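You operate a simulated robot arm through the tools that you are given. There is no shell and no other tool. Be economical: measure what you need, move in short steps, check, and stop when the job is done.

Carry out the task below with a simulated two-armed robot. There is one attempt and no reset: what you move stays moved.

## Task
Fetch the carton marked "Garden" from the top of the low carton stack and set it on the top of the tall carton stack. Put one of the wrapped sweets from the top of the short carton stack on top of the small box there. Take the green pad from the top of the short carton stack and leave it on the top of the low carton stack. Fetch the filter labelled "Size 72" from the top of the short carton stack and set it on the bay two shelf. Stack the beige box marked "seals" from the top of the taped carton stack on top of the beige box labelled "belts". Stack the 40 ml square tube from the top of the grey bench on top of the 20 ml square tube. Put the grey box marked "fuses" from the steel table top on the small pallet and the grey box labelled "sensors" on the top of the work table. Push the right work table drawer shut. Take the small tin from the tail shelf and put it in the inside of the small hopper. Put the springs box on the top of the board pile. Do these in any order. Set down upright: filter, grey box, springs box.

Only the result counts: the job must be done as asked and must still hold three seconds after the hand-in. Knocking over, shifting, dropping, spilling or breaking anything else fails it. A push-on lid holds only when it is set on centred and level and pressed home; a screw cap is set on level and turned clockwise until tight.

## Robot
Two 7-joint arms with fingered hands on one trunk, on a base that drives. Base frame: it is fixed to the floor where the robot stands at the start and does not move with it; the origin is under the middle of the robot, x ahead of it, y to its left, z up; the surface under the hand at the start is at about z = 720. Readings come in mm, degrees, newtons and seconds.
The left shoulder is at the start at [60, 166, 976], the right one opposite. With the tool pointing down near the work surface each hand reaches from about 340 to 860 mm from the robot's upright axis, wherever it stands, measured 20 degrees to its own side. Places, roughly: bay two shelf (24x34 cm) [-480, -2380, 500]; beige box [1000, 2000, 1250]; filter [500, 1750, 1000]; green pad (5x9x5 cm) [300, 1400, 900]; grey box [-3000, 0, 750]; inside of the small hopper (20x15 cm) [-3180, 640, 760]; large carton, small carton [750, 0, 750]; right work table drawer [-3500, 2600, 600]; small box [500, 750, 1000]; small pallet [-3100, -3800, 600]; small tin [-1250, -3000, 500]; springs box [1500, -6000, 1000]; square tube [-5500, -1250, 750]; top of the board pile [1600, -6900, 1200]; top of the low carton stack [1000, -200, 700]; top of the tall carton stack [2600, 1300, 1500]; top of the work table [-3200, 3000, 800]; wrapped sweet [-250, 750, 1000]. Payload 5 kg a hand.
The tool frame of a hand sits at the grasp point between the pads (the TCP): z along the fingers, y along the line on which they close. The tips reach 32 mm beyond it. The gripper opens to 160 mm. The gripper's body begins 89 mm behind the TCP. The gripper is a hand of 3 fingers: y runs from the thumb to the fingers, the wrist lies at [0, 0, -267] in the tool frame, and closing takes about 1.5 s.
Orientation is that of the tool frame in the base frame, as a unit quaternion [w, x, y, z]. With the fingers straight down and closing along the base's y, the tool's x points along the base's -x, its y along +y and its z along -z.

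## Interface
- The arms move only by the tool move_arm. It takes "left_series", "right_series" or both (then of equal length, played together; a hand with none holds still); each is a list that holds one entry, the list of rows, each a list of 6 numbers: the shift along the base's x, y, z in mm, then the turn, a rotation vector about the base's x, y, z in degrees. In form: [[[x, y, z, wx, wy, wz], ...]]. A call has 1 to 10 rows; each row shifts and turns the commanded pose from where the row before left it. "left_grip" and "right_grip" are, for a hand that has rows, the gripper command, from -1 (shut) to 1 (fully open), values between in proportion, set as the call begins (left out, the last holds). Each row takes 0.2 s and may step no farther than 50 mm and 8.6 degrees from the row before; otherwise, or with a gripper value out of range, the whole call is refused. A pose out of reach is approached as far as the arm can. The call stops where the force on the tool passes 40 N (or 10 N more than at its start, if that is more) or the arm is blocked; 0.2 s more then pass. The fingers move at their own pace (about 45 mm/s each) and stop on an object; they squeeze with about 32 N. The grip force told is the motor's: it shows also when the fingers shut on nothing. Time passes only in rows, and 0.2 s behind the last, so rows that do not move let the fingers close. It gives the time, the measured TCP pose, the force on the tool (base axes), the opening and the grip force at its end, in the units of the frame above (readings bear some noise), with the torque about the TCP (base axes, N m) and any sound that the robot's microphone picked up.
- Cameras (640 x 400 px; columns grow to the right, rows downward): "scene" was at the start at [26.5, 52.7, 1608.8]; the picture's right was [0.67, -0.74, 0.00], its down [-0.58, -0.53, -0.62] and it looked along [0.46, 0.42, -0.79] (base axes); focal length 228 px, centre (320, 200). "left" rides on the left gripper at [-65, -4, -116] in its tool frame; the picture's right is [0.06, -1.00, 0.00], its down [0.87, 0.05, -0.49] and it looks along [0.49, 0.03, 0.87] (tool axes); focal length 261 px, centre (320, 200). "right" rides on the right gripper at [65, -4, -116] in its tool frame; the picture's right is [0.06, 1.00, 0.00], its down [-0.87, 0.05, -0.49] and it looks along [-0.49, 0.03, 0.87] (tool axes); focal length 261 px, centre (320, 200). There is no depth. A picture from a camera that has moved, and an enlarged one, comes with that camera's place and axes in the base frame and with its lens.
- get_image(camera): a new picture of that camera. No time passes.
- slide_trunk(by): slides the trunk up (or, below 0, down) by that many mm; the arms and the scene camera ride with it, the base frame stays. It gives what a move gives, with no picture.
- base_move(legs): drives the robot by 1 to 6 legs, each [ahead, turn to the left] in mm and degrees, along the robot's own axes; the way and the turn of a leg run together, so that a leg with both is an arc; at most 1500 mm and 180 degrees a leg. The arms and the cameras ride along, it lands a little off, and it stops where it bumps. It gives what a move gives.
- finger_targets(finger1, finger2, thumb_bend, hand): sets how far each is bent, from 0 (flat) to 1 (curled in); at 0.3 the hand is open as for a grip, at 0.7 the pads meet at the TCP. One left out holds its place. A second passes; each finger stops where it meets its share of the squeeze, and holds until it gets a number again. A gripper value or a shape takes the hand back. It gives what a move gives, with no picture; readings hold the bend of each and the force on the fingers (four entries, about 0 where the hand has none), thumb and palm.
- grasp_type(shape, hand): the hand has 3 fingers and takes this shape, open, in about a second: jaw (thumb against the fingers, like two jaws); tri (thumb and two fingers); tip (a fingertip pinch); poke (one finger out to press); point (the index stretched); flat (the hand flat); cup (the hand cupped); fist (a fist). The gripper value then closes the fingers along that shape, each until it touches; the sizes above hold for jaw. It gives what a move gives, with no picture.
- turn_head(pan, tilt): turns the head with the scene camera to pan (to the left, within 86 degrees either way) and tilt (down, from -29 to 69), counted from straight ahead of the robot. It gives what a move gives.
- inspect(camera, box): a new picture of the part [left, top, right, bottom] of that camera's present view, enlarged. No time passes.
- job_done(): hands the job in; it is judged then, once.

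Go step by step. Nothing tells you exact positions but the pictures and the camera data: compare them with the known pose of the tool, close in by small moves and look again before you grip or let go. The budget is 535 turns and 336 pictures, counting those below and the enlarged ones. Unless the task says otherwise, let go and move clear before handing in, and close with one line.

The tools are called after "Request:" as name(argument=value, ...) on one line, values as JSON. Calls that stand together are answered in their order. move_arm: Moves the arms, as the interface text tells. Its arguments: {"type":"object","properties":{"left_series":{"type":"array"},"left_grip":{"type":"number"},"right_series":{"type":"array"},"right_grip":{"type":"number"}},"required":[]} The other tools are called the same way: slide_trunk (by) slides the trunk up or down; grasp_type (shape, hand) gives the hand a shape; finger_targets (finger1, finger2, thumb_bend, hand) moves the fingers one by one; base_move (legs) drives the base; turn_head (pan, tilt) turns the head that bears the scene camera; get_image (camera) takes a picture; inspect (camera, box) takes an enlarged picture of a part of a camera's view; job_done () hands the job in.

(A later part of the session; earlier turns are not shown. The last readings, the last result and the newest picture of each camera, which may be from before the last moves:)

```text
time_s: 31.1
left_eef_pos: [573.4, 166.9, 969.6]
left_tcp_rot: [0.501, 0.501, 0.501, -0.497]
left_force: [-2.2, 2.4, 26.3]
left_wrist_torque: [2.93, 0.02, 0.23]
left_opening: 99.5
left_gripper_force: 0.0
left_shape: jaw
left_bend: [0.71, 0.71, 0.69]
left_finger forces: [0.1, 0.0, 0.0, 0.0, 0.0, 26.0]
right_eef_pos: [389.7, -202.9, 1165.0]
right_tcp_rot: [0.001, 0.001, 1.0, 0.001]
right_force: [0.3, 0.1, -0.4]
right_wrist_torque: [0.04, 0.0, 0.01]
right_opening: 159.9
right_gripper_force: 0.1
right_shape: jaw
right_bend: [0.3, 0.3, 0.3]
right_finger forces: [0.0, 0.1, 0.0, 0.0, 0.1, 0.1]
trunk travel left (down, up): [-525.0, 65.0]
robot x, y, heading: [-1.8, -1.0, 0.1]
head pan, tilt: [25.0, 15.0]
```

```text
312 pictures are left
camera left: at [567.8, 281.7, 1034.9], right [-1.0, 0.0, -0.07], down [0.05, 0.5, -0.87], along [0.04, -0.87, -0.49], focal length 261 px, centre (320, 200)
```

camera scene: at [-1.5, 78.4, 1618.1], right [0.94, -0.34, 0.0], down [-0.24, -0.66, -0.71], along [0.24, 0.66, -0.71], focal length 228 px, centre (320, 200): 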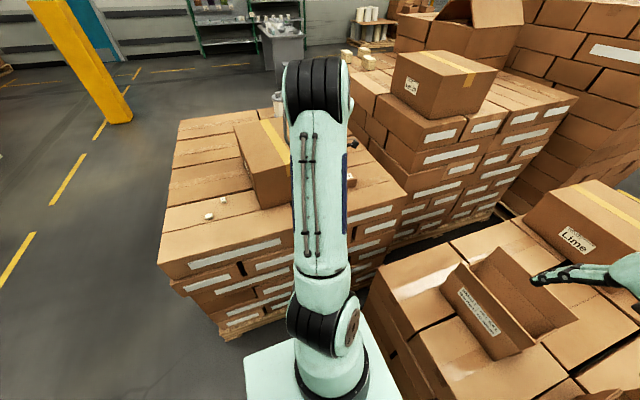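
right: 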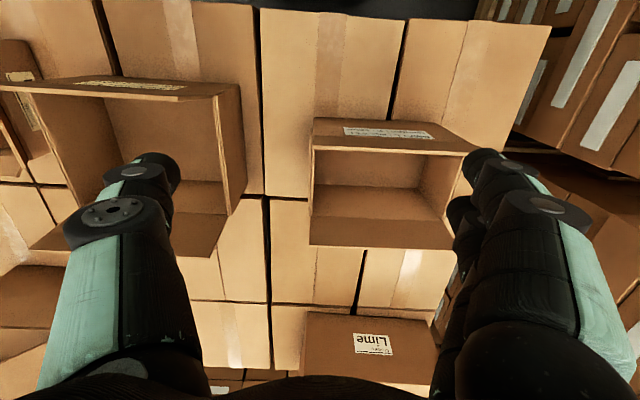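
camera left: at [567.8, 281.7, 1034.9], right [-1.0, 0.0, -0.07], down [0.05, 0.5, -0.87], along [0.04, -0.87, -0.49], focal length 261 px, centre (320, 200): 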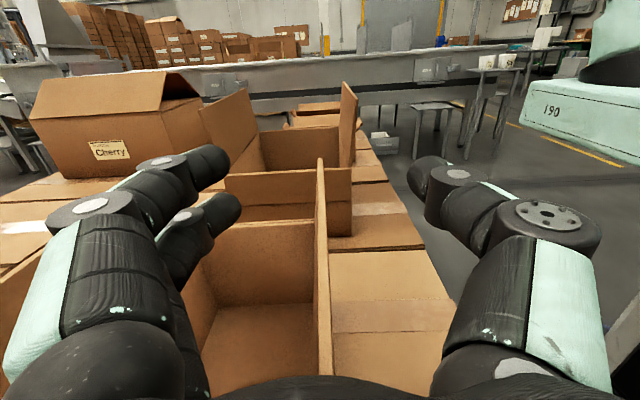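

The palm touched the flap's top, so I must pinch nearer the flap's end with the palm beyond it. I'll rise, shift +y and lower again.

Request:
move_arm(left_series=[[[0, 0, 25, 0, 0, 0], [0, 40, 10, 0, 0, 0], [0, 35, 0, 0, 0, 0], [0, 0, 0, 0, 0, 0]]])

Request:
get_image(camera="left")

```text
time_s: 32.1
left_eef_pos: [572.6, 240.3, 1000.3]
left_tcp_rot: [0.499, 0.501, 0.503, -0.497]
left_force: [0.0, -0.4, -0.8]
left_wrist_torque: [0.04, 0.0, 0.02]
left_opening: 99.6
left_gripper_force: 0.0
left_shape: jaw
left_bend: [0.71, 0.71, 0.69]
left_finger forces: [0.1, 0.0, 0.0, 0.1, 0.1, 0.0]
right_eef_pos: [390.2, -204.4, 1165.0]
right_tcp_rot: [0.0, 0.001, 1.0, 0.0]
right_force: [0.4, -0.4, 0.0]
right_wrist_torque: [0.0, 0.01, 0.0]
right_opening: 160.2
right_gripper_force: 0.1
right_shape: jaw
right_bend: [0.3, 0.3, 0.3]
right_finger forces: [0.1, 0.0, 0.0, 0.0, 0.0, 0.0]
trunk travel left (down, up): [-525.0, 65.0]
robot x, y, heading: [-0.1, 0.5, 0.1]
head pan, tilt: [25.0, 15.0]
```

```text
311 pictures are left
camera left: at [568.0, 356.4, 1067.5], right [-1.0, 0.0, -0.06], down [0.05, 0.5, -0.87], along [0.03, -0.87, -0.5], focal length 261 px, centre (320, 200)
```

left: 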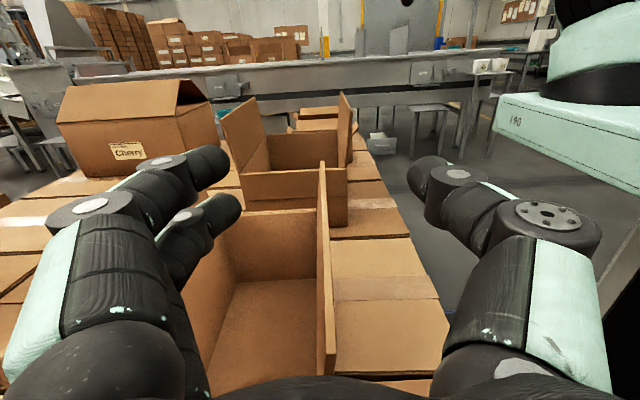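

Shifting slightly deeper and lowering to flap mid-height.

Request:
move_arm(left_series=[[[-2, -17, 0, 0, 0, 0], [0, 0, -40, 0, 0, 0], [0, 0, -30, 0, 0, 0], [0, 0, -22, 0, 0, 0], [0, 0, 0, 0, 0, 0]]])

Request:
get_image(camera="left")

```text
time_s: 33.3
left_eef_pos: [571.1, 223.8, 908.9]
left_tcp_rot: [0.499, 0.501, 0.503, -0.497]
left_force: [-0.2, -0.3, -0.8]
left_wrist_torque: [0.01, 0.0, -0.04]
left_opening: 99.8
left_gripper_force: 0.1
left_shape: jaw
left_bend: [0.71, 0.71, 0.69]
left_finger forces: [0.0, 0.0, 0.0, 0.1, 0.1, 0.0]
right_eef_pos: [391.0, -203.6, 1165.5]
right_tcp_rot: [0.0, 0.001, 1.0, -0.001]
right_force: [0.4, -0.3, 0.2]
right_wrist_torque: [-0.02, -0.02, 0.02]
right_opening: 160.0
right_gripper_force: 0.0
right_shape: jaw
right_bend: [0.3, 0.3, 0.3]
right_finger forces: [0.1, 0.0, 0.1, 0.1, 0.0, 0.0]
trunk travel left (down, up): [-525.0, 65.0]
robot x, y, heading: [2.0, 2.7, -0.3]
head pan, tilt: [25.0, 15.0]
```

```text
310 pictures are left
camera left: at [565.1, 339.9, 975.8], right [-1.0, 0.0, -0.06], down [0.05, 0.5, -0.87], along [0.03, -0.87, -0.5], focal length 261 px, centre (320, 200)
```

left: 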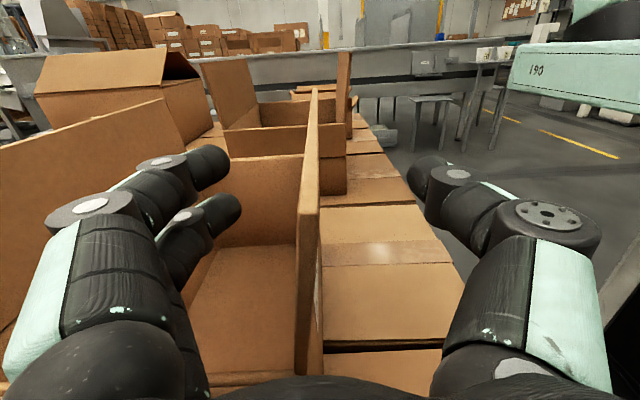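

The flap is between the fingers; closing.

Request:
move_arm(left_series=[[[0, 0, 0, 0, 0, 0], [0, 0, 0, 0, 0, 0], [0, 0, 0, 0, 0, 0], [0, 0, 0, 0, 0, 0], [0, 0, 0, 0, 0, 0], [0, 0, 0, 0, 0, 0], [0, 0, 0, 0, 0, 0], [0, 0, 0, 0, 0, 0]]], left_grip=-1)

Request:
get_image(camera="left")

```text
time_s: 35.1
left_eef_pos: [571.2, 224.4, 909.7]
left_tcp_rot: [0.5, 0.5, 0.502, -0.498]
left_force: [1.2, -0.6, 1.2]
left_wrist_torque: [-0.04, -0.05, 0.08]
left_opening: 1.4
left_gripper_force: 32.3
left_shape: jaw
left_bend: [0.7, 0.71, 0.7]
left_finger forces: [15.0, 13.7, 0.0, 0.0, 27.7, 0.0]
right_eef_pos: [391.1, -204.2, 1165.2]
right_tcp_rot: [0.001, 0.001, 1.0, -0.001]
right_force: [0.3, -0.1, -0.6]
right_wrist_torque: [0.03, -0.02, 0.01]
right_opening: 160.2
right_gripper_force: 0.0
right_shape: jaw
right_bend: [0.3, 0.3, 0.3]
right_finger forces: [0.0, 0.0, 0.0, 0.0, 0.0, 0.0]
trunk travel left (down, up): [-525.0, 65.0]
robot x, y, heading: [0.2, 4.2, 0.0]
head pan, tilt: [25.0, 15.0]
```

```text
309 pictures are left
camera left: at [565.4, 340.0, 976.0], right [-1.0, 0.0, -0.06], down [0.05, 0.5, -0.87], along [0.03, -0.87, -0.5], focal length 261 px, centre (320, 200)
```

left: 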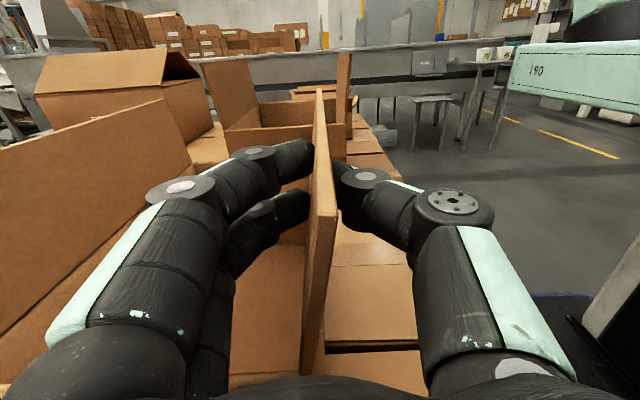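

Good pinch. I'll lift a little and check the force.

Request:
move_arm(left_series=[[[0, 0, 15, 0, 0, 0], [0, 0, 20, 0, 0, 0], [0, 0, 25, 0, 0, 0], [0, 0, 0, 0, 0, 0], [0, 0, 0, 0, 0, 0]]])

Request:
get_image(camera="left")

```text
time_s: 36.3
left_eef_pos: [570.5, 224.7, 969.5]
left_tcp_rot: [0.499, 0.501, 0.502, -0.498]
left_force: [0.0, -1.1, -2.2]
left_wrist_torque: [0.15, 0.16, 0.0]
left_opening: 0.9
left_gripper_force: 32.4
left_shape: jaw
left_bend: [0.69, 0.72, 0.7]
left_finger forces: [17.6, 12.2, 0.0, 0.1, 29.9, 0.0]
right_eef_pos: [390.3, -203.2, 1164.6]
right_tcp_rot: [0.0, 0.001, 1.0, 0.0]
right_force: [0.2, 0.1, 0.4]
right_wrist_torque: [-0.05, 0.01, -0.01]
right_opening: 160.1
right_gripper_force: 0.2
right_shape: jaw
right_bend: [0.3, 0.3, 0.3]
right_finger forces: [0.0, 0.1, 0.0, 0.0, 0.0, 0.1]
trunk travel left (down, up): [-525.0, 65.0]
robot x, y, heading: [1.5, 0.8, 0.0]
head pan, tilt: [25.0, 15.0]
```

```text
308 pictures are left
camera left: at [565.5, 340.0, 1036.3], right [-1.0, 0.0, -0.06], down [0.05, 0.5, -0.87], along [0.03, -0.87, -0.5], focal length 261 px, centre (320, 200)
```

left: 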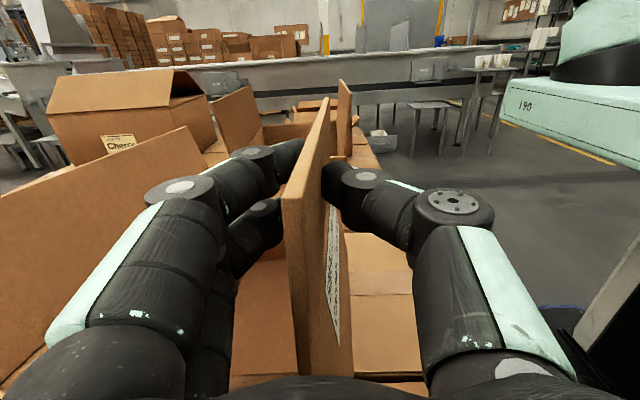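

The carton is held (about 0.2 kg). I'll lift more and back off, checking from the head.

Request:
move_arm(left_series=[[[0, 0, 45, 0, 0, 0], [0, 0, 45, 0, 0, 0], [0, 0, 45, 0, 0, 0], [0, 0, 0, 0, 0, 0]]])

Request:
base_move(legs=[[-450, 0]])

Request:
turn_head(pan=10, tilt=40)

Request:
get_image(camera="scene")

```text
time_s: 37.3
left_eef_pos: [572.8, 225.2, 1103.8]
left_tcp_rot: [0.499, 0.5, 0.503, -0.498]
left_force: [-0.3, 0.4, -2.4]
left_wrist_torque: [0.1, 0.14, -0.02]
left_opening: 0.6
left_gripper_force: 31.5
left_shape: jaw
left_bend: [0.69, 0.72, 0.7]
left_finger forces: [17.5, 12.4, 0.0, 0.1, 30.0, 0.0]
right_eef_pos: [390.8, -203.6, 1164.3]
right_tcp_rot: [0.0, 0.001, 1.0, 0.0]
right_force: [0.3, 0.1, 0.3]
right_wrist_torque: [-0.06, 0.04, -0.01]
right_opening: 159.9
right_gripper_force: 0.0
right_shape: jaw
right_bend: [0.3, 0.3, 0.3]
right_finger forces: [0.0, 0.0, 0.0, 0.0, 0.0, 0.0]
trunk travel left (down, up): [-525.0, 65.0]
robot x, y, heading: [0.1, 4.2, 0.1]
head pan, tilt: [25.0, 15.0]
```

```text
time_s: 40.0
left_eef_pos: [122.7, 225.3, 1104.0]
left_tcp_rot: [0.499, 0.501, 0.502, -0.498]
left_force: [-0.2, 0.2, -1.4]
left_wrist_torque: [0.1, 0.14, 0.04]
left_opening: 0.6
left_gripper_force: 31.7
left_shape: jaw
left_bend: [0.69, 0.72, 0.7]
left_finger forces: [17.4, 12.3, 0.1, 0.1, 29.8, 0.1]
right_eef_pos: [-59.1, -203.7, 1164.5]
right_tcp_rot: [0.001, 0.001, 1.0, 0.0]
right_force: [-0.3, -0.7, 0.5]
right_wrist_torque: [0.0, -0.03, 0.03]
right_opening: 160.0
right_gripper_force: 0.0
right_shape: jaw
right_bend: [0.3, 0.3, 0.3]
right_finger forces: [0.1, 0.1, 0.0, 0.1, 0.0, 0.0]
trunk travel left (down, up): [-525.0, 65.0]
robot x, y, heading: [-450.9, -0.6, -0.1]
head pan, tilt: [25.0, 15.0]
```

```text
time_s: 40.9
left_eef_pos: [123.2, 225.6, 1103.9]
left_tcp_rot: [0.5, 0.5, 0.503, -0.497]
left_force: [0.1, 0.3, -2.4]
left_wrist_torque: [0.14, 0.11, 0.02]
left_opening: 0.8
left_gripper_force: 31.6
left_shape: jaw
left_bend: [0.69, 0.72, 0.7]
left_finger forces: [17.4, 12.4, 0.0, 0.0, 29.7, 0.0]
right_eef_pos: [-58.5, -203.5, 1164.9]
right_tcp_rot: [-0.001, 0.001, 1.0, -0.001]
right_force: [-0.5, -0.1, 0.1]
right_wrist_torque: [-0.02, -0.01, 0.01]
right_opening: 159.6
right_gripper_force: 0.0
right_shape: jaw
right_bend: [0.3, 0.3, 0.3]
right_finger forces: [0.1, 0.1, 0.0, 0.0, 0.0, 0.0]
trunk travel left (down, up): [-525.0, 65.0]
robot x, y, heading: [-447.3, 1.2, -0.4]
head pan, tilt: [10.0, 40.0]
```

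```text
307 pictures are left
camera scene: at [-394.7, 16.7, 1625.3], right [0.17, -0.98, 0.0], down [-0.63, -0.11, -0.77], along [0.75, 0.13, -0.64], focal length 228 px, centre (320, 200)
```

scene: 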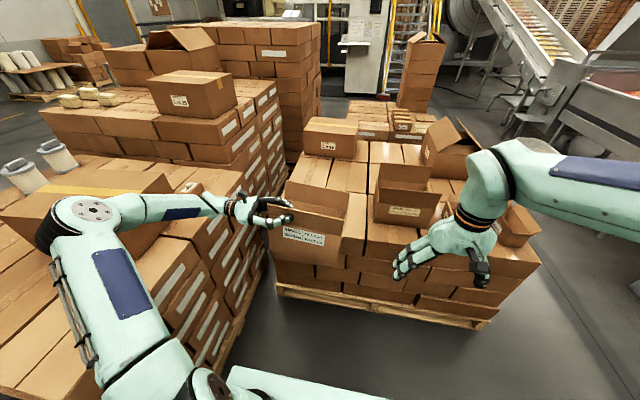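

The carton hangs well. I'll now yaw the left hand +90° so it points forward, in open space.

Request:
move_arm(left_series=[[[0, 0, 5, 0, 0, 8.5], [0, 0, 5, 0, 0, 8.5], [0, 0, 5, 0, 0, 8.5], [0, 0, 5, 0, 0, 8.5], [0, 0, 0, 0, 0, 8.5], [0, 0, 0, 0, 0, 8.5], [0, 0, 0, 0, 0, 8.5], [0, 0, 0, 0, 0, 8.5], [0, 0, 0, 0, 0, 8.5], [0, 0, 0, 0, 0, 8.5]]])

Request:
get_image(camera="scene")

```text
time_s: 43.1
left_eef_pos: [169.5, 237.9, 1121.5]
left_tcp_rot: [0.704, 0.03, 0.709, -0.029]
left_force: [0.0, 0.0, -1.9]
left_wrist_torque: [-0.15, 0.09, -0.02]
left_opening: 0.9
left_gripper_force: 31.8
left_shape: jaw
left_bend: [0.69, 0.72, 0.7]
left_finger forces: [17.8, 12.3, 0.0, 0.0, 30.1, 0.0]
left hand out of reach, approached as far as the arm can: row 8, 9, 10
right_eef_pos: [-57.2, -204.1, 1164.1]
right_tcp_rot: [0.0, 0.001, 1.0, 0.001]
right_force: [-0.2, -0.4, -0.4]
right_wrist_torque: [0.01, 0.03, 0.02]
right_opening: 159.9
right_gripper_force: 0.0
right_shape: jaw
right_bend: [0.3, 0.3, 0.3]
right_finger forces: [0.0, 0.1, 0.0, 0.1, 0.0, 0.0]
trunk travel left (down, up): [-525.0, 65.0]
robot x, y, heading: [-447.8, 1.6, -0.0]
head pan, tilt: [10.0, 40.0]
```

```text
306 pictures are left
camera scene: at [-394.2, 16.0, 1625.3], right [0.17, -0.98, 0.0], down [-0.63, -0.11, -0.77], along [0.75, 0.13, -0.64], focal length 228 px, centre (320, 200)
```

scene: 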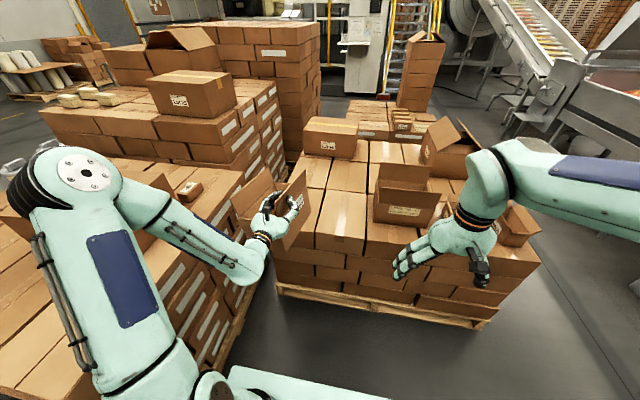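

Reach is limited close-in, but it holds. I'll raise the carton by 150 mm for safe travel, then drive around the low stack's right side.

Request:
move_arm(left_series=[[[30, 10, 30, 0, 0, 5], [30, 0, 40, 0, 0, 0], [0, 0, 45, 0, 0, 0], [0, 0, 45, 0, 0, 0], [0, 0, 0, 0, 0, 0]]])

Request:
base_move(legs=[[0, -75], [1400, 0], [0, 75]])

Request:
turn_head(pan=0, tilt=25)

Request:
get_image(camera="scene")

```text
time_s: 44.5
left_eef_pos: [235.9, 321.7, 1203.5]
left_tcp_rot: [0.66, -0.065, 0.749, 0.013]
left_force: [0.1, -0.6, -2.6]
left_wrist_torque: [-0.19, 0.07, -0.05]
left_opening: 0.8
left_gripper_force: 31.6
left_shape: jaw
left_bend: [0.68, 0.72, 0.7]
left_finger forces: [18.2, 12.0, 0.1, 0.1, 30.2, 0.0]
right_eef_pos: [-57.4, -202.9, 1164.9]
right_tcp_rot: [0.001, 0.001, 1.0, 0.001]
right_force: [-0.3, 0.5, 0.3]
right_wrist_torque: [0.02, 0.03, -0.01]
right_opening: 160.2
right_gripper_force: 0.0
right_shape: jaw
right_bend: [0.3, 0.3, 0.3]
right_finger forces: [0.0, 0.1, 0.1, 0.0, 0.1, 0.1]
trunk travel left (down, up): [-525.0, 65.0]
robot x, y, heading: [-446.2, -0.8, 0.0]
head pan, tilt: [10.0, 40.0]
stopped in row 5 (left hand): the arm was blocked; the commanded pose is now the measured one
```

```text
time_s: 58.2
left_eef_pos: [592.4, -1037.9, 1203.4]
left_tcp_rot: [0.661, -0.063, 0.748, 0.013]
left_force: [0.3, -0.6, -1.8]
left_wrist_torque: [-0.09, 0.05, -0.06]
left_opening: 0.7
left_gripper_force: 32.1
left_shape: jaw
left_bend: [0.69, 0.72, 0.7]
left_finger forces: [16.7, 12.0, 0.0, 0.1, 28.7, 0.0]
right_eef_pos: [296.8, -1562.9, 1165.9]
right_tcp_rot: [0.001, 0.001, 1.0, 0.0]
right_force: [0.7, 0.4, -0.3]
right_wrist_torque: [-0.01, -0.03, -0.03]
right_opening: 159.9
right_gripper_force: 0.0
right_shape: jaw
right_bend: [0.3, 0.3, 0.3]
right_finger forces: [0.0, 0.0, 0.0, 0.1, 0.0, 0.0]
trunk travel left (down, up): [-525.0, 65.0]
robot x, y, heading: [-92.1, -1358.4, -0.1]
head pan, tilt: [10.0, 40.0]
```

```text
time_s: 59.0
left_eef_pos: [591.8, -1039.8, 1204.8]
left_tcp_rot: [0.66, -0.065, 0.748, 0.014]
left_force: [-0.8, -0.1, -2.2]
left_wrist_torque: [-0.13, 0.06, 0.01]
left_opening: 0.9
left_gripper_force: 32.2
left_shape: jaw
left_bend: [0.69, 0.72, 0.7]
left_finger forces: [16.8, 12.2, 0.0, 0.1, 28.6, 0.1]
right_eef_pos: [297.0, -1563.1, 1163.9]
right_tcp_rot: [-0.001, 0.002, 1.0, 0.0]
right_force: [0.6, -1.7, -0.3]
right_wrist_torque: [0.02, 0.0, 0.0]
right_opening: 159.6
right_gripper_force: 0.1
right_shape: jaw
right_bend: [0.3, 0.3, 0.3]
right_finger forces: [0.0, 0.0, 0.0, 0.0, 0.0, 0.0]
trunk travel left (down, up): [-525.0, 65.0]
robot x, y, heading: [-92.1, -1356.9, -0.1]
head pan, tilt: [0.0, 25.0]
```

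```text
305 pictures are left
camera scene: at [-30.6, -1356.4, 1648.5], right [0.0, -1.0, 0.0], down [-0.42, 0.0, -0.91], along [0.91, 0.0, -0.42], focal length 228 px, centre (320, 200)
```

scene: 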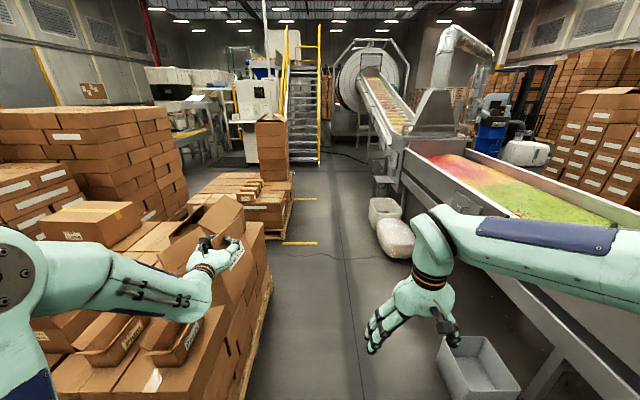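

The corridor is clear. I'll drive ahead along it and look for access to the tall stack.

Request:
base_move(legs=[[1500, 0], [500, 0]])

Request:
turn_head(pan=65, tilt=25)

Request:
get_image(camera="scene")

```text
time_s: 69.1
left_eef_pos: [2603.8, -1011.6, 1205.3]
left_tcp_rot: [0.66, -0.07, 0.748, 0.018]
left_force: [0.5, 0.2, -2.2]
left_wrist_torque: [-0.1, 0.06, 0.02]
left_opening: 0.8
left_gripper_force: 32.2
left_shape: jaw
left_bend: [0.69, 0.72, 0.71]
left_finger forces: [16.8, 12.2, 0.0, 0.1, 28.8, 0.1]
right_eef_pos: [2316.6, -1540.3, 1165.2]
right_tcp_rot: [0.0, -0.006, 1.0, 0.0]
right_force: [1.3, -0.3, 0.1]
right_wrist_torque: [0.0, 0.01, 0.0]
right_opening: 159.7
right_gripper_force: 0.1
right_shape: jaw
right_bend: [0.3, 0.3, 0.3]
right_finger forces: [0.1, 0.1, 0.1, 0.1, 0.0, 0.1]
trunk travel left (down, up): [-525.0, 65.0]
robot x, y, heading: [1920.3, -1345.6, 0.7]
head pan, tilt: [0.0, 25.0]
```

```text
time_s: 70.4
left_eef_pos: [2601.9, -1012.7, 1203.3]
left_tcp_rot: [0.66, -0.07, 0.747, 0.019]
left_force: [0.1, -0.3, -2.0]
left_wrist_torque: [-0.12, 0.06, -0.04]
left_opening: 0.8
left_gripper_force: 31.5
left_shape: jaw
left_bend: [0.69, 0.72, 0.71]
left_finger forces: [16.8, 12.2, 0.0, 0.0, 28.8, 0.0]
right_eef_pos: [2315.0, -1540.8, 1165.5]
right_tcp_rot: [0.0, -0.007, 1.0, 0.0]
right_force: [0.7, -0.7, 0.0]
right_wrist_torque: [-0.03, 0.01, 0.02]
right_opening: 159.8
right_gripper_force: 0.0
right_shape: jaw
right_bend: [0.3, 0.3, 0.3]
right_finger forces: [0.0, 0.0, 0.0, 0.1, 0.0, 0.0]
trunk travel left (down, up): [-525.0, 65.0]
robot x, y, heading: [1921.8, -1344.2, 0.7]
head pan, tilt: [65.0, 25.0]
```

```text
304 pictures are left
camera scene: at [1931.0, -1257.2, 1648.6], right [0.91, -0.41, 0.0], down [-0.17, -0.39, -0.91], along [0.37, 0.83, -0.42], focal length 228 px, centre (320, 200)
```

scene: 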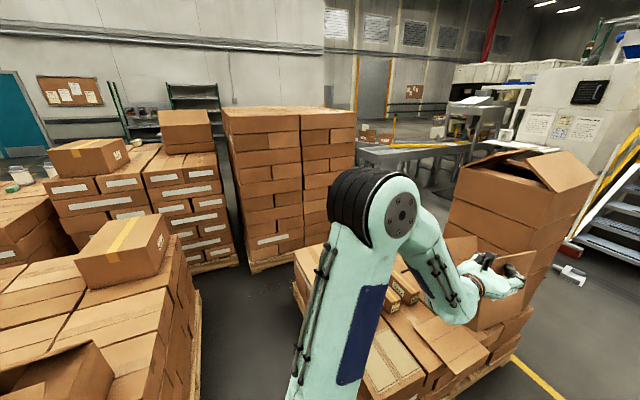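

The tall stack's south face is at y ≈ 565, x from ≈ 2025, top ≈ 1500, reached through the gap between the low stack and the pile on the right. Before going in I'll test whether the left arm can hold the carton high and yawed right, here in the open.

Request:
slide_trunk(by=65)

Request:
move_arm(left_series=[[[-5, -15, 45, 0, -1, -5], [-5, -15, 45, 0, -1, -5], [-5, -15, 45, 0, -1, -5], [-5, -25, 42, 0, -1, -5], [-5, -25, 42, 0, -1, -5], [-5, -30, 38, 0, -1, -5], [-5, -30, 38, 0, -1, -5], [-5, -40, 28, 0, 0, -5], [-5, -40, 28, 0, 0, -5], [-5, -40, 28, 0, 0, -5]]], right_series=[[[-10, -25, -20, 0, 0, 0], [-10, -25, -20, 0, 0, 0], [-10, -25, -20, 0, 0, 0], [-10, -25, -20, 0, 0, 0], [-10, -25, -20, 0, 0, 0], [-10, -25, -20, 0, 0, 0], [-10, -25, -20, 0, 0, 0], [-10, -25, -20, 0, 0, 0], [0, 0, 0, 0, 0, 0], [0, 0, 0, 0, 0, 0]]])

```text
time_s: 71.5
left_eef_pos: [2603.0, -1012.4, 1269.8]
left_tcp_rot: [0.66, -0.069, 0.747, 0.018]
left_force: [0.5, -0.3, -2.5]
left_wrist_torque: [-0.09, 0.05, 0.01]
left_opening: 0.9
left_gripper_force: 32.0
left_shape: jaw
left_bend: [0.69, 0.72, 0.71]
left_finger forces: [16.8, 12.2, 0.1, 0.0, 28.9, 0.0]
right_eef_pos: [2315.6, -1541.0, 1229.9]
right_tcp_rot: [0.0, -0.006, 1.0, 0.0]
right_force: [0.5, 0.0, 0.4]
right_wrist_torque: [-0.02, 0.08, 0.0]
right_opening: 159.9
right_gripper_force: 0.1
right_shape: jaw
right_bend: [0.3, 0.3, 0.3]
right_finger forces: [0.1, 0.0, 0.0, 0.1, 0.1, 0.1]
trunk travel left (down, up): [-590.0, 0.0]
robot x, y, heading: [1921.8, -1342.9, 0.8]
head pan, tilt: [65.0, 25.0]
```

```text
time_s: 73.7
left_eef_pos: [2555.2, -1290.5, 1646.7]
left_tcp_rot: [0.648, 0.247, 0.667, -0.272]
left_force: [-0.6, -0.6, -2.5]
left_wrist_torque: [0.02, 0.19, 0.04]
left_opening: 1.1
left_gripper_force: 31.7
left_shape: jaw
left_bend: [0.68, 0.72, 0.71]
left_finger forces: [17.4, 12.6, 0.0, 0.0, 29.8, 0.0]
right_eef_pos: [2235.6, -1741.5, 1069.0]
right_tcp_rot: [0.001, -0.006, 1.0, 0.002]
right_force: [-0.1, -0.2, -0.9]
right_wrist_torque: [0.04, 0.0, -0.01]
right_opening: 159.7
right_gripper_force: 0.1
right_shape: jaw
right_bend: [0.3, 0.3, 0.3]
right_finger forces: [0.0, 0.0, 0.1, 0.0, 0.1, 0.0]
trunk travel left (down, up): [-590.0, 0.0]
robot x, y, heading: [1923.6, -1340.4, 0.8]
head pan, tilt: [65.0, 25.0]
```

Request:
move_arm(left_series=[[[-5, -45, 15, 0, 0, 0], [-5, -45, 15, 0, 0, 0], [-5, -45, 15, 0, 0, 0], [-5, -45, 15, 0, 0, 0], [-5, -45, 10, 0, 0, 0], [-10, -40, 0, 0, 0, 0]]])

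Request:
turn_head(pan=0, tilt=0)

Request:
get_image(camera="scene")

```text
time_s: 75.1
left_eef_pos: [2516.7, -1554.7, 1719.9]
left_tcp_rot: [0.649, 0.247, 0.666, -0.273]
left_force: [-0.1, -0.3, -1.6]
left_wrist_torque: [0.0, 0.15, 0.05]
left_opening: 1.0
left_gripper_force: 31.7
left_shape: jaw
left_bend: [0.68, 0.72, 0.71]
left_finger forces: [17.2, 12.9, 0.0, 0.0, 29.9, 0.0]
right_eef_pos: [2235.3, -1741.7, 1068.1]
right_tcp_rot: [0.0, -0.006, 1.0, 0.001]
right_force: [0.3, -0.7, -0.9]
right_wrist_torque: [0.01, 0.02, -0.01]
right_opening: 159.9
right_gripper_force: 0.2
right_shape: jaw
right_bend: [0.3, 0.3, 0.3]
right_finger forces: [0.0, 0.0, 0.0, 0.0, 0.0, 0.1]
trunk travel left (down, up): [-590.0, 0.0]
robot x, y, heading: [1918.6, -1341.9, 0.7]
head pan, tilt: [65.0, 25.0]
```

```text
time_s: 76.4
left_eef_pos: [2517.6, -1551.0, 1719.6]
left_tcp_rot: [0.649, 0.245, 0.667, -0.272]
left_force: [0.5, -0.3, -2.0]
left_wrist_torque: [-0.02, 0.18, 0.0]
left_opening: 0.7
left_gripper_force: 31.9
left_shape: jaw
left_bend: [0.68, 0.72, 0.71]
left_finger forces: [17.4, 12.6, 0.1, 0.1, 30.0, 0.1]
right_eef_pos: [2236.2, -1741.0, 1069.2]
right_tcp_rot: [0.0, -0.006, 1.0, 0.001]
right_force: [0.7, 0.0, 0.4]
right_wrist_torque: [0.0, 0.01, -0.02]
right_opening: 159.8
right_gripper_force: 0.1
right_shape: jaw
right_bend: [0.3, 0.3, 0.3]
right_finger forces: [0.1, 0.0, 0.0, 0.0, 0.1, 0.1]
trunk travel left (down, up): [-590.0, 0.0]
robot x, y, heading: [1921.9, -1340.1, 0.6]
head pan, tilt: [0.0, 0.0]
```

```text
303 pictures are left
camera scene: at [1983.2, -1340.3, 1753.9], right [0.01, -1.0, 0.0], down [0.0, 0.0, -1.0], along [1.0, 0.01, 0.0], focal length 228 px, centre (320, 200)
```

scene: 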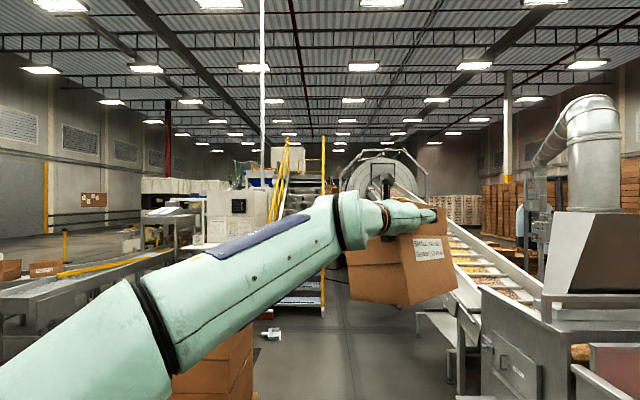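

The arm can hold it there. Now I'll turn into the gap and look at its edges.

Request:
base_move(legs=[[65, 0], [0, 89.4]])

Request:
turn_head(pan=10, tilt=40)

Request:
get_image(camera="scene")

```text
time_s: 81.3
left_eef_pos: [2207.7, -750.5, 1719.4]
left_tcp_rot: [0.654, -0.291, 0.648, 0.26]
left_force: [-0.3, -0.7, -1.5]
left_wrist_torque: [-0.17, 0.02, -0.02]
left_opening: 0.9
left_gripper_force: 32.2
left_shape: jaw
left_bend: [0.68, 0.72, 0.71]
left_finger forces: [16.8, 12.0, 0.0, 0.1, 28.7, 0.0]
right_eef_pos: [2390.3, -1036.6, 1069.6]
right_tcp_rot: [0.0, -0.705, 0.709, 0.0]
right_force: [0.3, 0.9, -0.4]
right_wrist_torque: [-0.01, 0.0, 0.0]
right_opening: 159.9
right_gripper_force: 0.0
right_shape: jaw
right_bend: [0.3, 0.3, 0.3]
right_finger forces: [0.0, 0.1, 0.0, 0.0, 0.0, 0.0]
trunk travel left (down, up): [-590.0, 0.0]
robot x, y, heading: [1986.4, -1337.3, 89.5]
head pan, tilt: [0.0, 0.0]
```

```text
time_s: 82.4
left_eef_pos: [2208.3, -750.1, 1720.1]
left_tcp_rot: [0.654, -0.292, 0.648, 0.26]
left_force: [-0.2, 0.1, -2.6]
left_wrist_torque: [-0.14, 0.0, -0.03]
left_opening: 1.1
left_gripper_force: 32.8
left_shape: jaw
left_bend: [0.68, 0.72, 0.71]
left_finger forces: [16.7, 12.0, 0.1, 0.0, 28.8, 0.0]
right_eef_pos: [2390.6, -1036.4, 1069.7]
right_tcp_rot: [0.0, -0.705, 0.709, 0.001]
right_force: [0.2, 0.0, -0.7]
right_wrist_torque: [0.0, 0.05, 0.01]
right_opening: 160.0
right_gripper_force: 0.1
right_shape: jaw
right_bend: [0.3, 0.3, 0.3]
right_finger forces: [0.0, 0.0, 0.0, 0.1, 0.0, 0.1]
trunk travel left (down, up): [-590.0, 0.0]
robot x, y, heading: [1988.2, -1342.1, 89.8]
head pan, tilt: [10.0, 40.0]
```

```text
302 pictures are left
camera scene: at [1973.7, -1285.9, 1690.4], right [0.99, 0.17, 0.0], down [0.11, -0.63, -0.77], along [-0.13, 0.76, -0.64], focal length 228 px, centre (320, 200)
```

scene: 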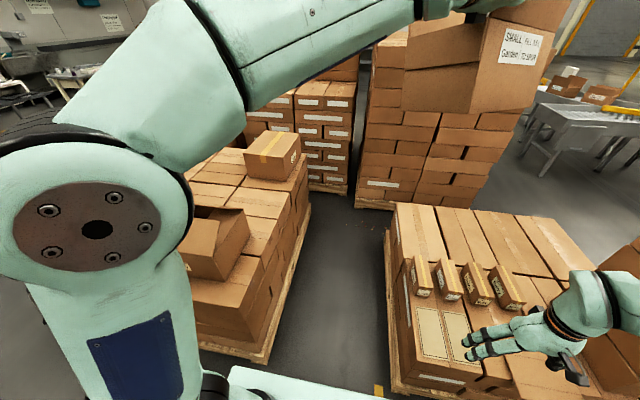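

The gap is about 745 mm wide (x 1565–2310). I'll raise the carton higher by pulling it in, and check its underside clearance before driving in.

Request:
move_arm(left_series=[[[10, -35, 0, 0, 0, 0], [10, -35, 10, 0, 0, 0], [10, -35, 20, 0, 0, 0], [10, -35, 20, 0, 0, 0], [0, 0, 10, 0, 0, 0], [0, 0, 0, 0, 0, 0]]])

Request:
turn_head(pan=0, tilt=0)

Request:
get_image(camera="scene")

```text
time_s: 83.8
left_eef_pos: [2248.8, -891.8, 1781.9]
left_tcp_rot: [0.654, -0.29, 0.649, 0.26]
left_force: [1.4, -0.4, -2.0]
left_wrist_torque: [-0.18, -0.02, 0.04]
left_opening: 1.1
left_gripper_force: 32.2
left_shape: jaw
left_bend: [0.68, 0.72, 0.71]
left_finger forces: [17.0, 12.5, 0.0, 0.0, 29.5, 0.0]
right_eef_pos: [2391.9, -1035.8, 1070.2]
right_tcp_rot: [0.0, -0.705, 0.709, 0.002]
right_force: [0.2, -0.2, 0.5]
right_wrist_torque: [-0.01, 0.01, 0.02]
right_opening: 159.9
right_gripper_force: 0.1
right_shape: jaw
right_bend: [0.3, 0.3, 0.3]
right_finger forces: [0.0, 0.1, 0.0, 0.1, 0.1, 0.1]
trunk travel left (down, up): [-590.0, 0.0]
robot x, y, heading: [1990.5, -1342.6, 89.5]
head pan, tilt: [10.0, 40.0]
```

```text
time_s: 84.9
left_eef_pos: [2247.8, -889.3, 1780.1]
left_tcp_rot: [0.654, -0.29, 0.648, 0.26]
left_force: [-0.7, -0.1, -1.4]
left_wrist_torque: [-0.15, -0.02, 0.0]
left_opening: 1.0
left_gripper_force: 32.0
left_shape: jaw
left_bend: [0.68, 0.72, 0.71]
left_finger forces: [16.9, 12.8, 0.0, 0.0, 29.4, 0.0]
right_eef_pos: [2391.7, -1035.6, 1069.8]
right_tcp_rot: [-0.001, -0.705, 0.709, 0.0]
right_force: [-0.5, -0.1, -0.1]
right_wrist_torque: [-0.01, 0.0, -0.04]
right_opening: 159.9
right_gripper_force: 0.0
right_shape: jaw
right_bend: [0.3, 0.3, 0.3]
right_finger forces: [0.0, 0.0, 0.0, 0.0, 0.0, 0.1]
trunk travel left (down, up): [-590.0, 0.0]
robot x, y, heading: [1985.9, -1343.7, 89.6]
head pan, tilt: [0.0, 0.0]
```

```text
301 pictures are left
camera scene: at [1988.4, -1279.7, 1753.9], right [1.0, -0.01, 0.0], down [0.0, 0.0, -1.0], along [0.01, 1.0, 0.0], focal length 228 px, centre (320, 200)
```

scene: 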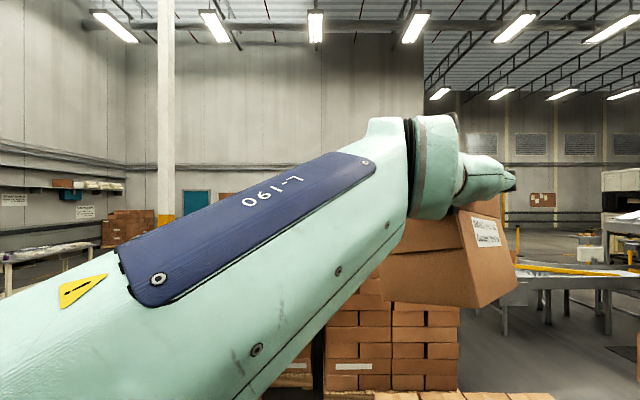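

The carton's underside is at z ≈ 1570–1590, clear of the stack top. I'll drive into the gap.

Request:
base_move(legs=[[0, 0.8], [1400, 0]])

Request:
get_image(camera="scene")

Request:
turn_head(pan=-30, tilt=25)

Request:
get_image(camera="scene")

```text
time_s: 92.2
left_eef_pos: [2231.8, 513.4, 1778.3]
left_tcp_rot: [0.652, -0.295, 0.646, 0.264]
left_force: [-0.4, -0.5, -2.1]
left_wrist_torque: [-0.17, 0.0, -0.04]
left_opening: 0.8
left_gripper_force: 31.9
left_shape: jaw
left_bend: [0.68, 0.72, 0.71]
left_finger forces: [16.9, 12.7, 0.0, 0.0, 29.4, 0.1]
right_eef_pos: [2377.1, 367.2, 1070.1]
right_tcp_rot: [0.001, 0.709, -0.705, 0.0]
right_force: [-0.3, -1.3, 0.0]
right_wrist_torque: [0.0, 0.0, 0.03]
right_opening: 160.0
right_gripper_force: 0.1
right_shape: jaw
right_bend: [0.3, 0.3, 0.3]
right_finger forces: [0.1, 0.1, 0.0, 0.0, 0.0, 0.0]
trunk travel left (down, up): [-590.0, 0.0]
robot x, y, heading: [1977.0, 59.4, 90.3]
head pan, tilt: [0.0, 0.0]
```

```text
300 pictures are left
camera scene: at [1977.4, 119.8, 1754.0], right [1.0, 0.01, 0.0], down [0.0, 0.0, -1.0], along [-0.01, 1.0, 0.0], focal length 228 px, centre (320, 200)
```

scene: 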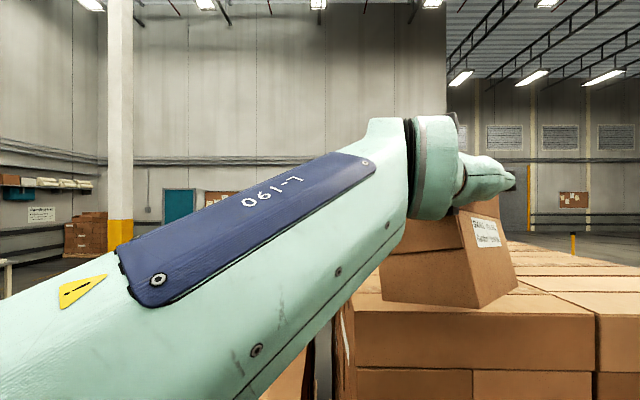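

```text
time_s: 93.1
left_eef_pos: [2232.9, 512.9, 1780.4]
left_tcp_rot: [0.652, -0.295, 0.646, 0.264]
left_force: [0.1, -0.1, -2.4]
left_wrist_torque: [-0.11, 0.0, 0.01]
left_opening: 0.7
left_gripper_force: 31.6
left_shape: jaw
left_bend: [0.68, 0.72, 0.71]
left_finger forces: [16.9, 12.6, 0.0, 0.0, 29.5, 0.1]
right_eef_pos: [2376.6, 368.4, 1068.4]
right_tcp_rot: [0.001, 0.709, -0.705, -0.001]
right_force: [-0.2, 0.7, 0.2]
right_wrist_torque: [0.03, 0.01, 0.03]
right_opening: 159.8
right_gripper_force: 0.1
right_shape: jaw
right_bend: [0.3, 0.3, 0.3]
right_finger forces: [0.0, 0.0, 0.0, 0.0, 0.0, 0.1]
trunk travel left (down, up): [-590.0, 0.0]
robot x, y, heading: [1976.5, 57.6, 90.3]
head pan, tilt: [-30.0, 25.0]
```

```text
299 pictures are left
camera scene: at [2023.5, 109.6, 1713.7], right [0.87, -0.49, 0.0], down [-0.21, -0.37, -0.91], along [0.45, 0.79, -0.42], focal length 228 px, centre (320, 200)
```

scene: 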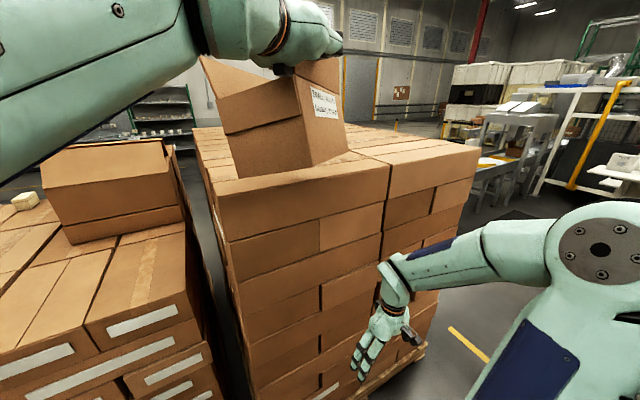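

The stack's top edge is at y ≈ 582, z ≈ 1515, x from 2046. I'll pull the right hand back first, then advance 170 mm.

Request:
move_arm(right_series=[[[0, -40, -10, 0, 0, 0], [0, -40, -10, 0, 0, 0], [0, -40, -10, 0, 0, 0], [0, -40, -10, 0, 0, 0]]])

Request:
base_move(legs=[[170, 0]])

Request:
get_image(camera="scene")

Request:
get_image(camera="left")

```text
time_s: 94.1
left_eef_pos: [2232.7, 512.7, 1779.7]
left_tcp_rot: [0.652, -0.295, 0.646, 0.265]
left_force: [-0.7, 0.5, -1.3]
left_wrist_torque: [-0.14, 0.0, 0.02]
left_opening: 0.6
left_gripper_force: 32.2
left_shape: jaw
left_bend: [0.68, 0.72, 0.71]
left_finger forces: [17.1, 12.6, 0.0, 0.0, 29.6, 0.0]
right_eef_pos: [2432.5, 250.3, 1060.9]
right_tcp_rot: [0.001, 0.709, -0.705, -0.001]
right_force: [-0.9, -0.7, -0.7]
right_wrist_torque: [0.0, 0.0, -0.02]
right_opening: 160.1
right_gripper_force: 0.0
right_shape: jaw
right_bend: [0.3, 0.3, 0.3]
right_finger forces: [0.1, 0.0, 0.1, 0.0, 0.0, 0.1]
right hand out of reach, approached as far as the arm can: row 2, 3, 4
trunk travel left (down, up): [-590.0, 0.0]
robot x, y, heading: [1979.2, 54.5, 90.2]
head pan, tilt: [-30.0, 25.0]
```

```text
time_s: 95.6
left_eef_pos: [2229.8, 685.9, 1778.6]
left_tcp_rot: [0.652, -0.296, 0.646, 0.265]
left_force: [-0.6, 1.5, -2.3]
left_wrist_torque: [-0.11, -0.01, -0.06]
left_opening: 0.7
left_gripper_force: 31.2
left_shape: jaw
left_bend: [0.68, 0.72, 0.71]
left_finger forces: [16.8, 12.9, 0.0, 0.0, 29.4, 0.0]
right_eef_pos: [2431.0, 422.4, 1061.1]
right_tcp_rot: [0.002, 0.71, -0.705, 0.0]
right_force: [0.1, 0.4, -0.3]
right_wrist_torque: [-0.08, 0.01, -0.03]
right_opening: 160.0
right_gripper_force: 0.0
right_shape: jaw
right_bend: [0.3, 0.3, 0.3]
right_finger forces: [0.0, 0.0, 0.0, 0.1, 0.0, 0.0]
trunk travel left (down, up): [-590.0, 0.0]
robot x, y, heading: [1975.6, 227.7, 90.5]
head pan, tilt: [-30.0, 25.0]
```

```text
298 pictures are left
camera scene: at [2022.2, 281.3, 1713.5], right [0.87, -0.49, 0.0], down [-0.21, -0.37, -0.91], along [0.45, 0.79, -0.42], focal length 228 px, centre (320, 200)
```

scene: 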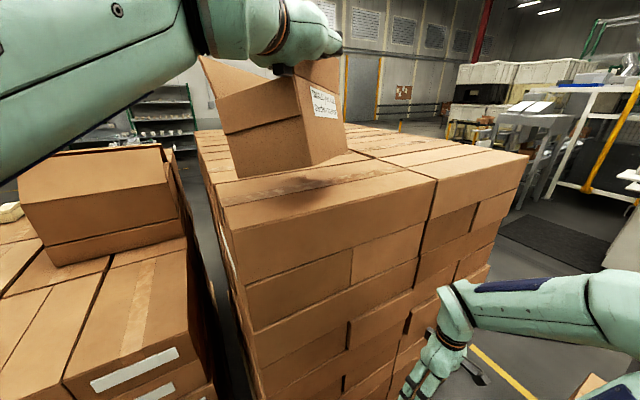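

```text
297 pictures are left
camera left: at [2150.6, 600.9, 1845.5], right [0.73, -0.69, -0.02], down [-0.35, -0.35, -0.87], along [0.59, 0.64, -0.5], focal length 261 px, centre (320, 200)
```

left: 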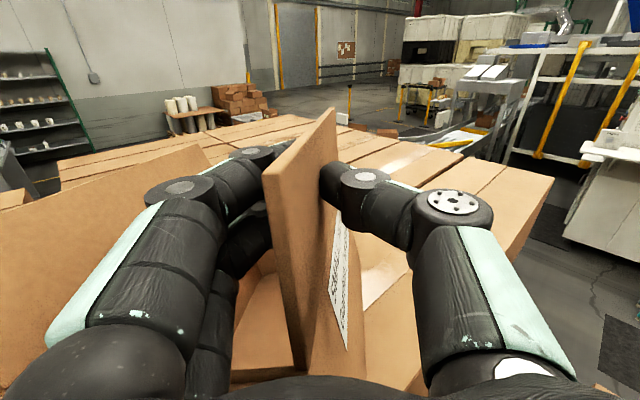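

Placement is over the stack. Lowering now in steps.

Request:
move_arm(left_series=[[[0, 0, -25, 0, 0, 0], [0, 0, -20, 0, 0, 0], [0, 0, 0, 0, 0, 0]]])

Request:
get_image(camera="scene")

```text
time_s: 96.4
left_eef_pos: [2230.1, 683.1, 1734.0]
left_tcp_rot: [0.652, -0.295, 0.646, 0.265]
left_force: [0.5, -0.9, -0.5]
left_wrist_torque: [0.05, -0.02, -0.01]
left_opening: 0.9
left_gripper_force: 32.4
left_shape: jaw
left_bend: [0.69, 0.72, 0.71]
left_finger forces: [16.0, 13.3, 0.0, 0.1, 29.4, 0.0]
right_eef_pos: [2430.7, 421.8, 1062.4]
right_tcp_rot: [0.001, 0.71, -0.705, -0.002]
right_force: [-0.6, 0.9, 0.2]
right_wrist_torque: [-0.02, 0.0, -0.02]
right_opening: 159.7
right_gripper_force: 0.1
right_shape: jaw
right_bend: [0.3, 0.3, 0.3]
right_finger forces: [0.0, 0.1, 0.0, 0.0, 0.1, 0.0]
trunk travel left (down, up): [-590.0, 0.0]
robot x, y, heading: [1973.3, 225.4, 90.4]
head pan, tilt: [-30.0, 25.0]
```

```text
296 pictures are left
camera scene: at [2022.1, 279.3, 1713.6], right [0.87, -0.49, 0.0], down [-0.21, -0.37, -0.91], along [0.45, 0.79, -0.42], focal length 228 px, centre (320, 200)
```

scene: 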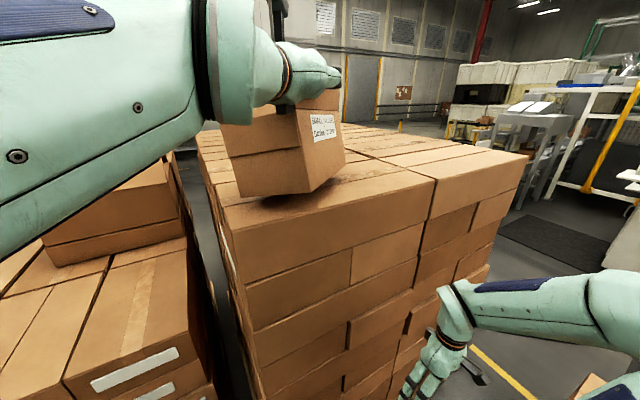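

Contact is starting on one edge. I'll lower in smaller steps.

Request:
move_arm(left_series=[[[0, 0, -8, 0, 0, 0], [0, 0, 0, 0, 0, 0]]])

Request:
move_arm(left_series=[[[0, 0, -6, 0, 0, 0], [0, 0, 0, 0, 0, 0]]])

Request:
inspect(camera="scene", box=[190, 60, 390, 220])

```text
time_s: 97.0
left_eef_pos: [2230.2, 682.5, 1726.5]
left_tcp_rot: [0.652, -0.295, 0.646, 0.265]
left_force: [-0.5, -1.1, 0.1]
left_wrist_torque: [0.09, -0.11, -0.09]
left_opening: 0.7
left_gripper_force: 32.4
left_shape: jaw
left_bend: [0.69, 0.72, 0.71]
left_finger forces: [16.2, 12.9, 0.0, 0.0, 29.9, 0.0]
right_eef_pos: [2431.5, 420.4, 1061.0]
right_tcp_rot: [0.002, 0.709, -0.705, -0.001]
right_force: [0.6, 0.1, 0.0]
right_wrist_torque: [0.02, -0.01, 0.0]
right_opening: 159.9
right_gripper_force: 0.1
right_shape: jaw
right_bend: [0.3, 0.3, 0.3]
right_finger forces: [0.0, 0.0, 0.0, 0.1, 0.1, 0.1]
trunk travel left (down, up): [-590.0, 0.0]
robot x, y, heading: [1973.8, 230.3, 90.5]
head pan, tilt: [-30.0, 25.0]
```

```text
time_s: 97.6
left_eef_pos: [2229.1, 682.8, 1719.9]
left_tcp_rot: [0.652, -0.295, 0.647, 0.263]
left_force: [0.0, -0.8, -0.5]
left_wrist_torque: [0.02, -0.04, -0.05]
left_opening: 0.9
left_gripper_force: 32.4
left_shape: jaw
left_bend: [0.69, 0.72, 0.71]
left_finger forces: [16.1, 13.4, 0.1, 0.0, 29.5, 0.0]
right_eef_pos: [2429.6, 420.5, 1061.4]
right_tcp_rot: [0.002, 0.71, -0.704, 0.0]
right_force: [0.3, 0.2, 0.0]
right_wrist_torque: [0.0, 0.02, 0.03]
right_opening: 159.9
right_gripper_force: 0.1
right_shape: jaw
right_bend: [0.3, 0.3, 0.3]
right_finger forces: [0.0, 0.0, 0.1, 0.1, 0.0, 0.0]
trunk travel left (down, up): [-590.0, 0.0]
robot x, y, heading: [1974.7, 228.2, 90.5]
head pan, tilt: [-30.0, 25.0]
```

```text
2.50 times, centred on (290, 140) of scene
camera zoom: at [2022.2, 279.2, 1713.6], right [0.87, -0.49, 0.0], down [-0.21, -0.37, -0.91], along [0.45, 0.79, -0.42], focal length 571 px, centre (395, 350)
```

zoom: 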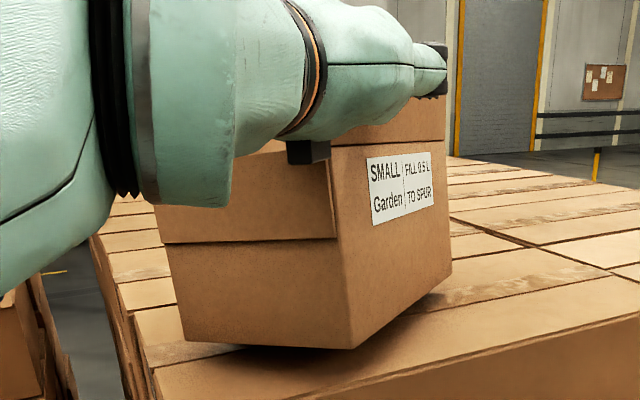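

Request:
move_arm(left_series=[[[0, 0, -6, 0, 0, 0], [0, 0, 0, 0, 0, 0]]])

Request:
move_arm(left_series=[[[0, 0, -5, 0, 0, 0], [0, 0, 0, 0, 0, 0]]])

Request:
inspect(camera="scene", box=[190, 60, 390, 220])

```text
time_s: 98.2
left_eef_pos: [2229.9, 683.4, 1713.8]
left_tcp_rot: [0.652, -0.297, 0.646, 0.264]
left_force: [0.1, -0.6, -0.4]
left_wrist_torque: [0.05, -0.14, -0.06]
left_opening: 0.9
left_gripper_force: 32.2
left_shape: jaw
left_bend: [0.69, 0.72, 0.71]
left_finger forces: [16.2, 13.1, 0.1, 0.0, 29.9, 0.0]
right_eef_pos: [2430.3, 420.3, 1061.2]
right_tcp_rot: [0.0, 0.71, -0.705, -0.002]
right_force: [0.1, 0.5, 0.0]
right_wrist_torque: [-0.02, 0.03, -0.01]
right_opening: 160.0
right_gripper_force: 0.1
right_shape: jaw
right_bend: [0.3, 0.3, 0.3]
right_finger forces: [0.0, 0.1, 0.0, 0.0, 0.0, 0.1]
trunk travel left (down, up): [-590.0, 0.0]
robot x, y, heading: [1973.9, 231.2, 90.4]
head pan, tilt: [-30.0, 25.0]
```

```text
time_s: 98.8
left_eef_pos: [2229.8, 683.3, 1709.1]
left_tcp_rot: [0.652, -0.296, 0.646, 0.264]
left_force: [-0.1, 0.2, -0.5]
left_wrist_torque: [0.06, -0.13, -0.05]
left_opening: 0.8
left_gripper_force: 32.1
left_shape: jaw
left_bend: [0.69, 0.72, 0.71]
left_finger forces: [16.1, 13.4, 0.0, 0.0, 29.7, 0.0]
right_eef_pos: [2431.1, 421.0, 1061.4]
right_tcp_rot: [0.001, 0.71, -0.704, -0.002]
right_force: [0.5, 0.7, 0.7]
right_wrist_torque: [0.0, -0.02, -0.01]
right_opening: 159.7
right_gripper_force: 0.1
right_shape: jaw
right_bend: [0.3, 0.3, 0.3]
right_finger forces: [0.0, 0.1, 0.0, 0.0, 0.0, 0.1]
trunk travel left (down, up): [-590.0, 0.0]
robot x, y, heading: [1973.7, 229.4, 90.4]
head pan, tilt: [-30.0, 25.0]
```

```text
2.50 times, centred on (290, 140) of scene
camera zoom: at [2022.1, 279.1, 1713.6], right [0.87, -0.49, 0.0], down [-0.21, -0.37, -0.91], along [0.45, 0.79, -0.42], focal length 571 px, centre (395, 350)
```

zoom: 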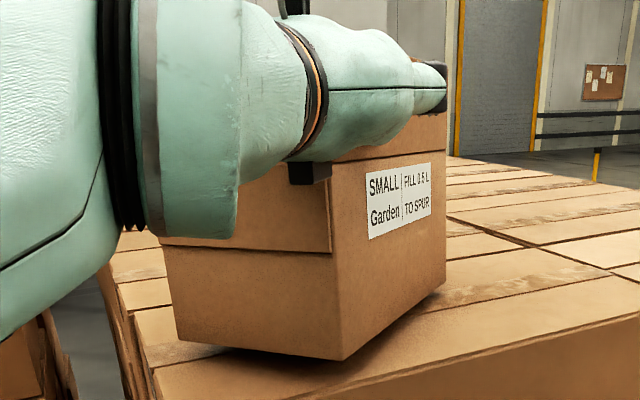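

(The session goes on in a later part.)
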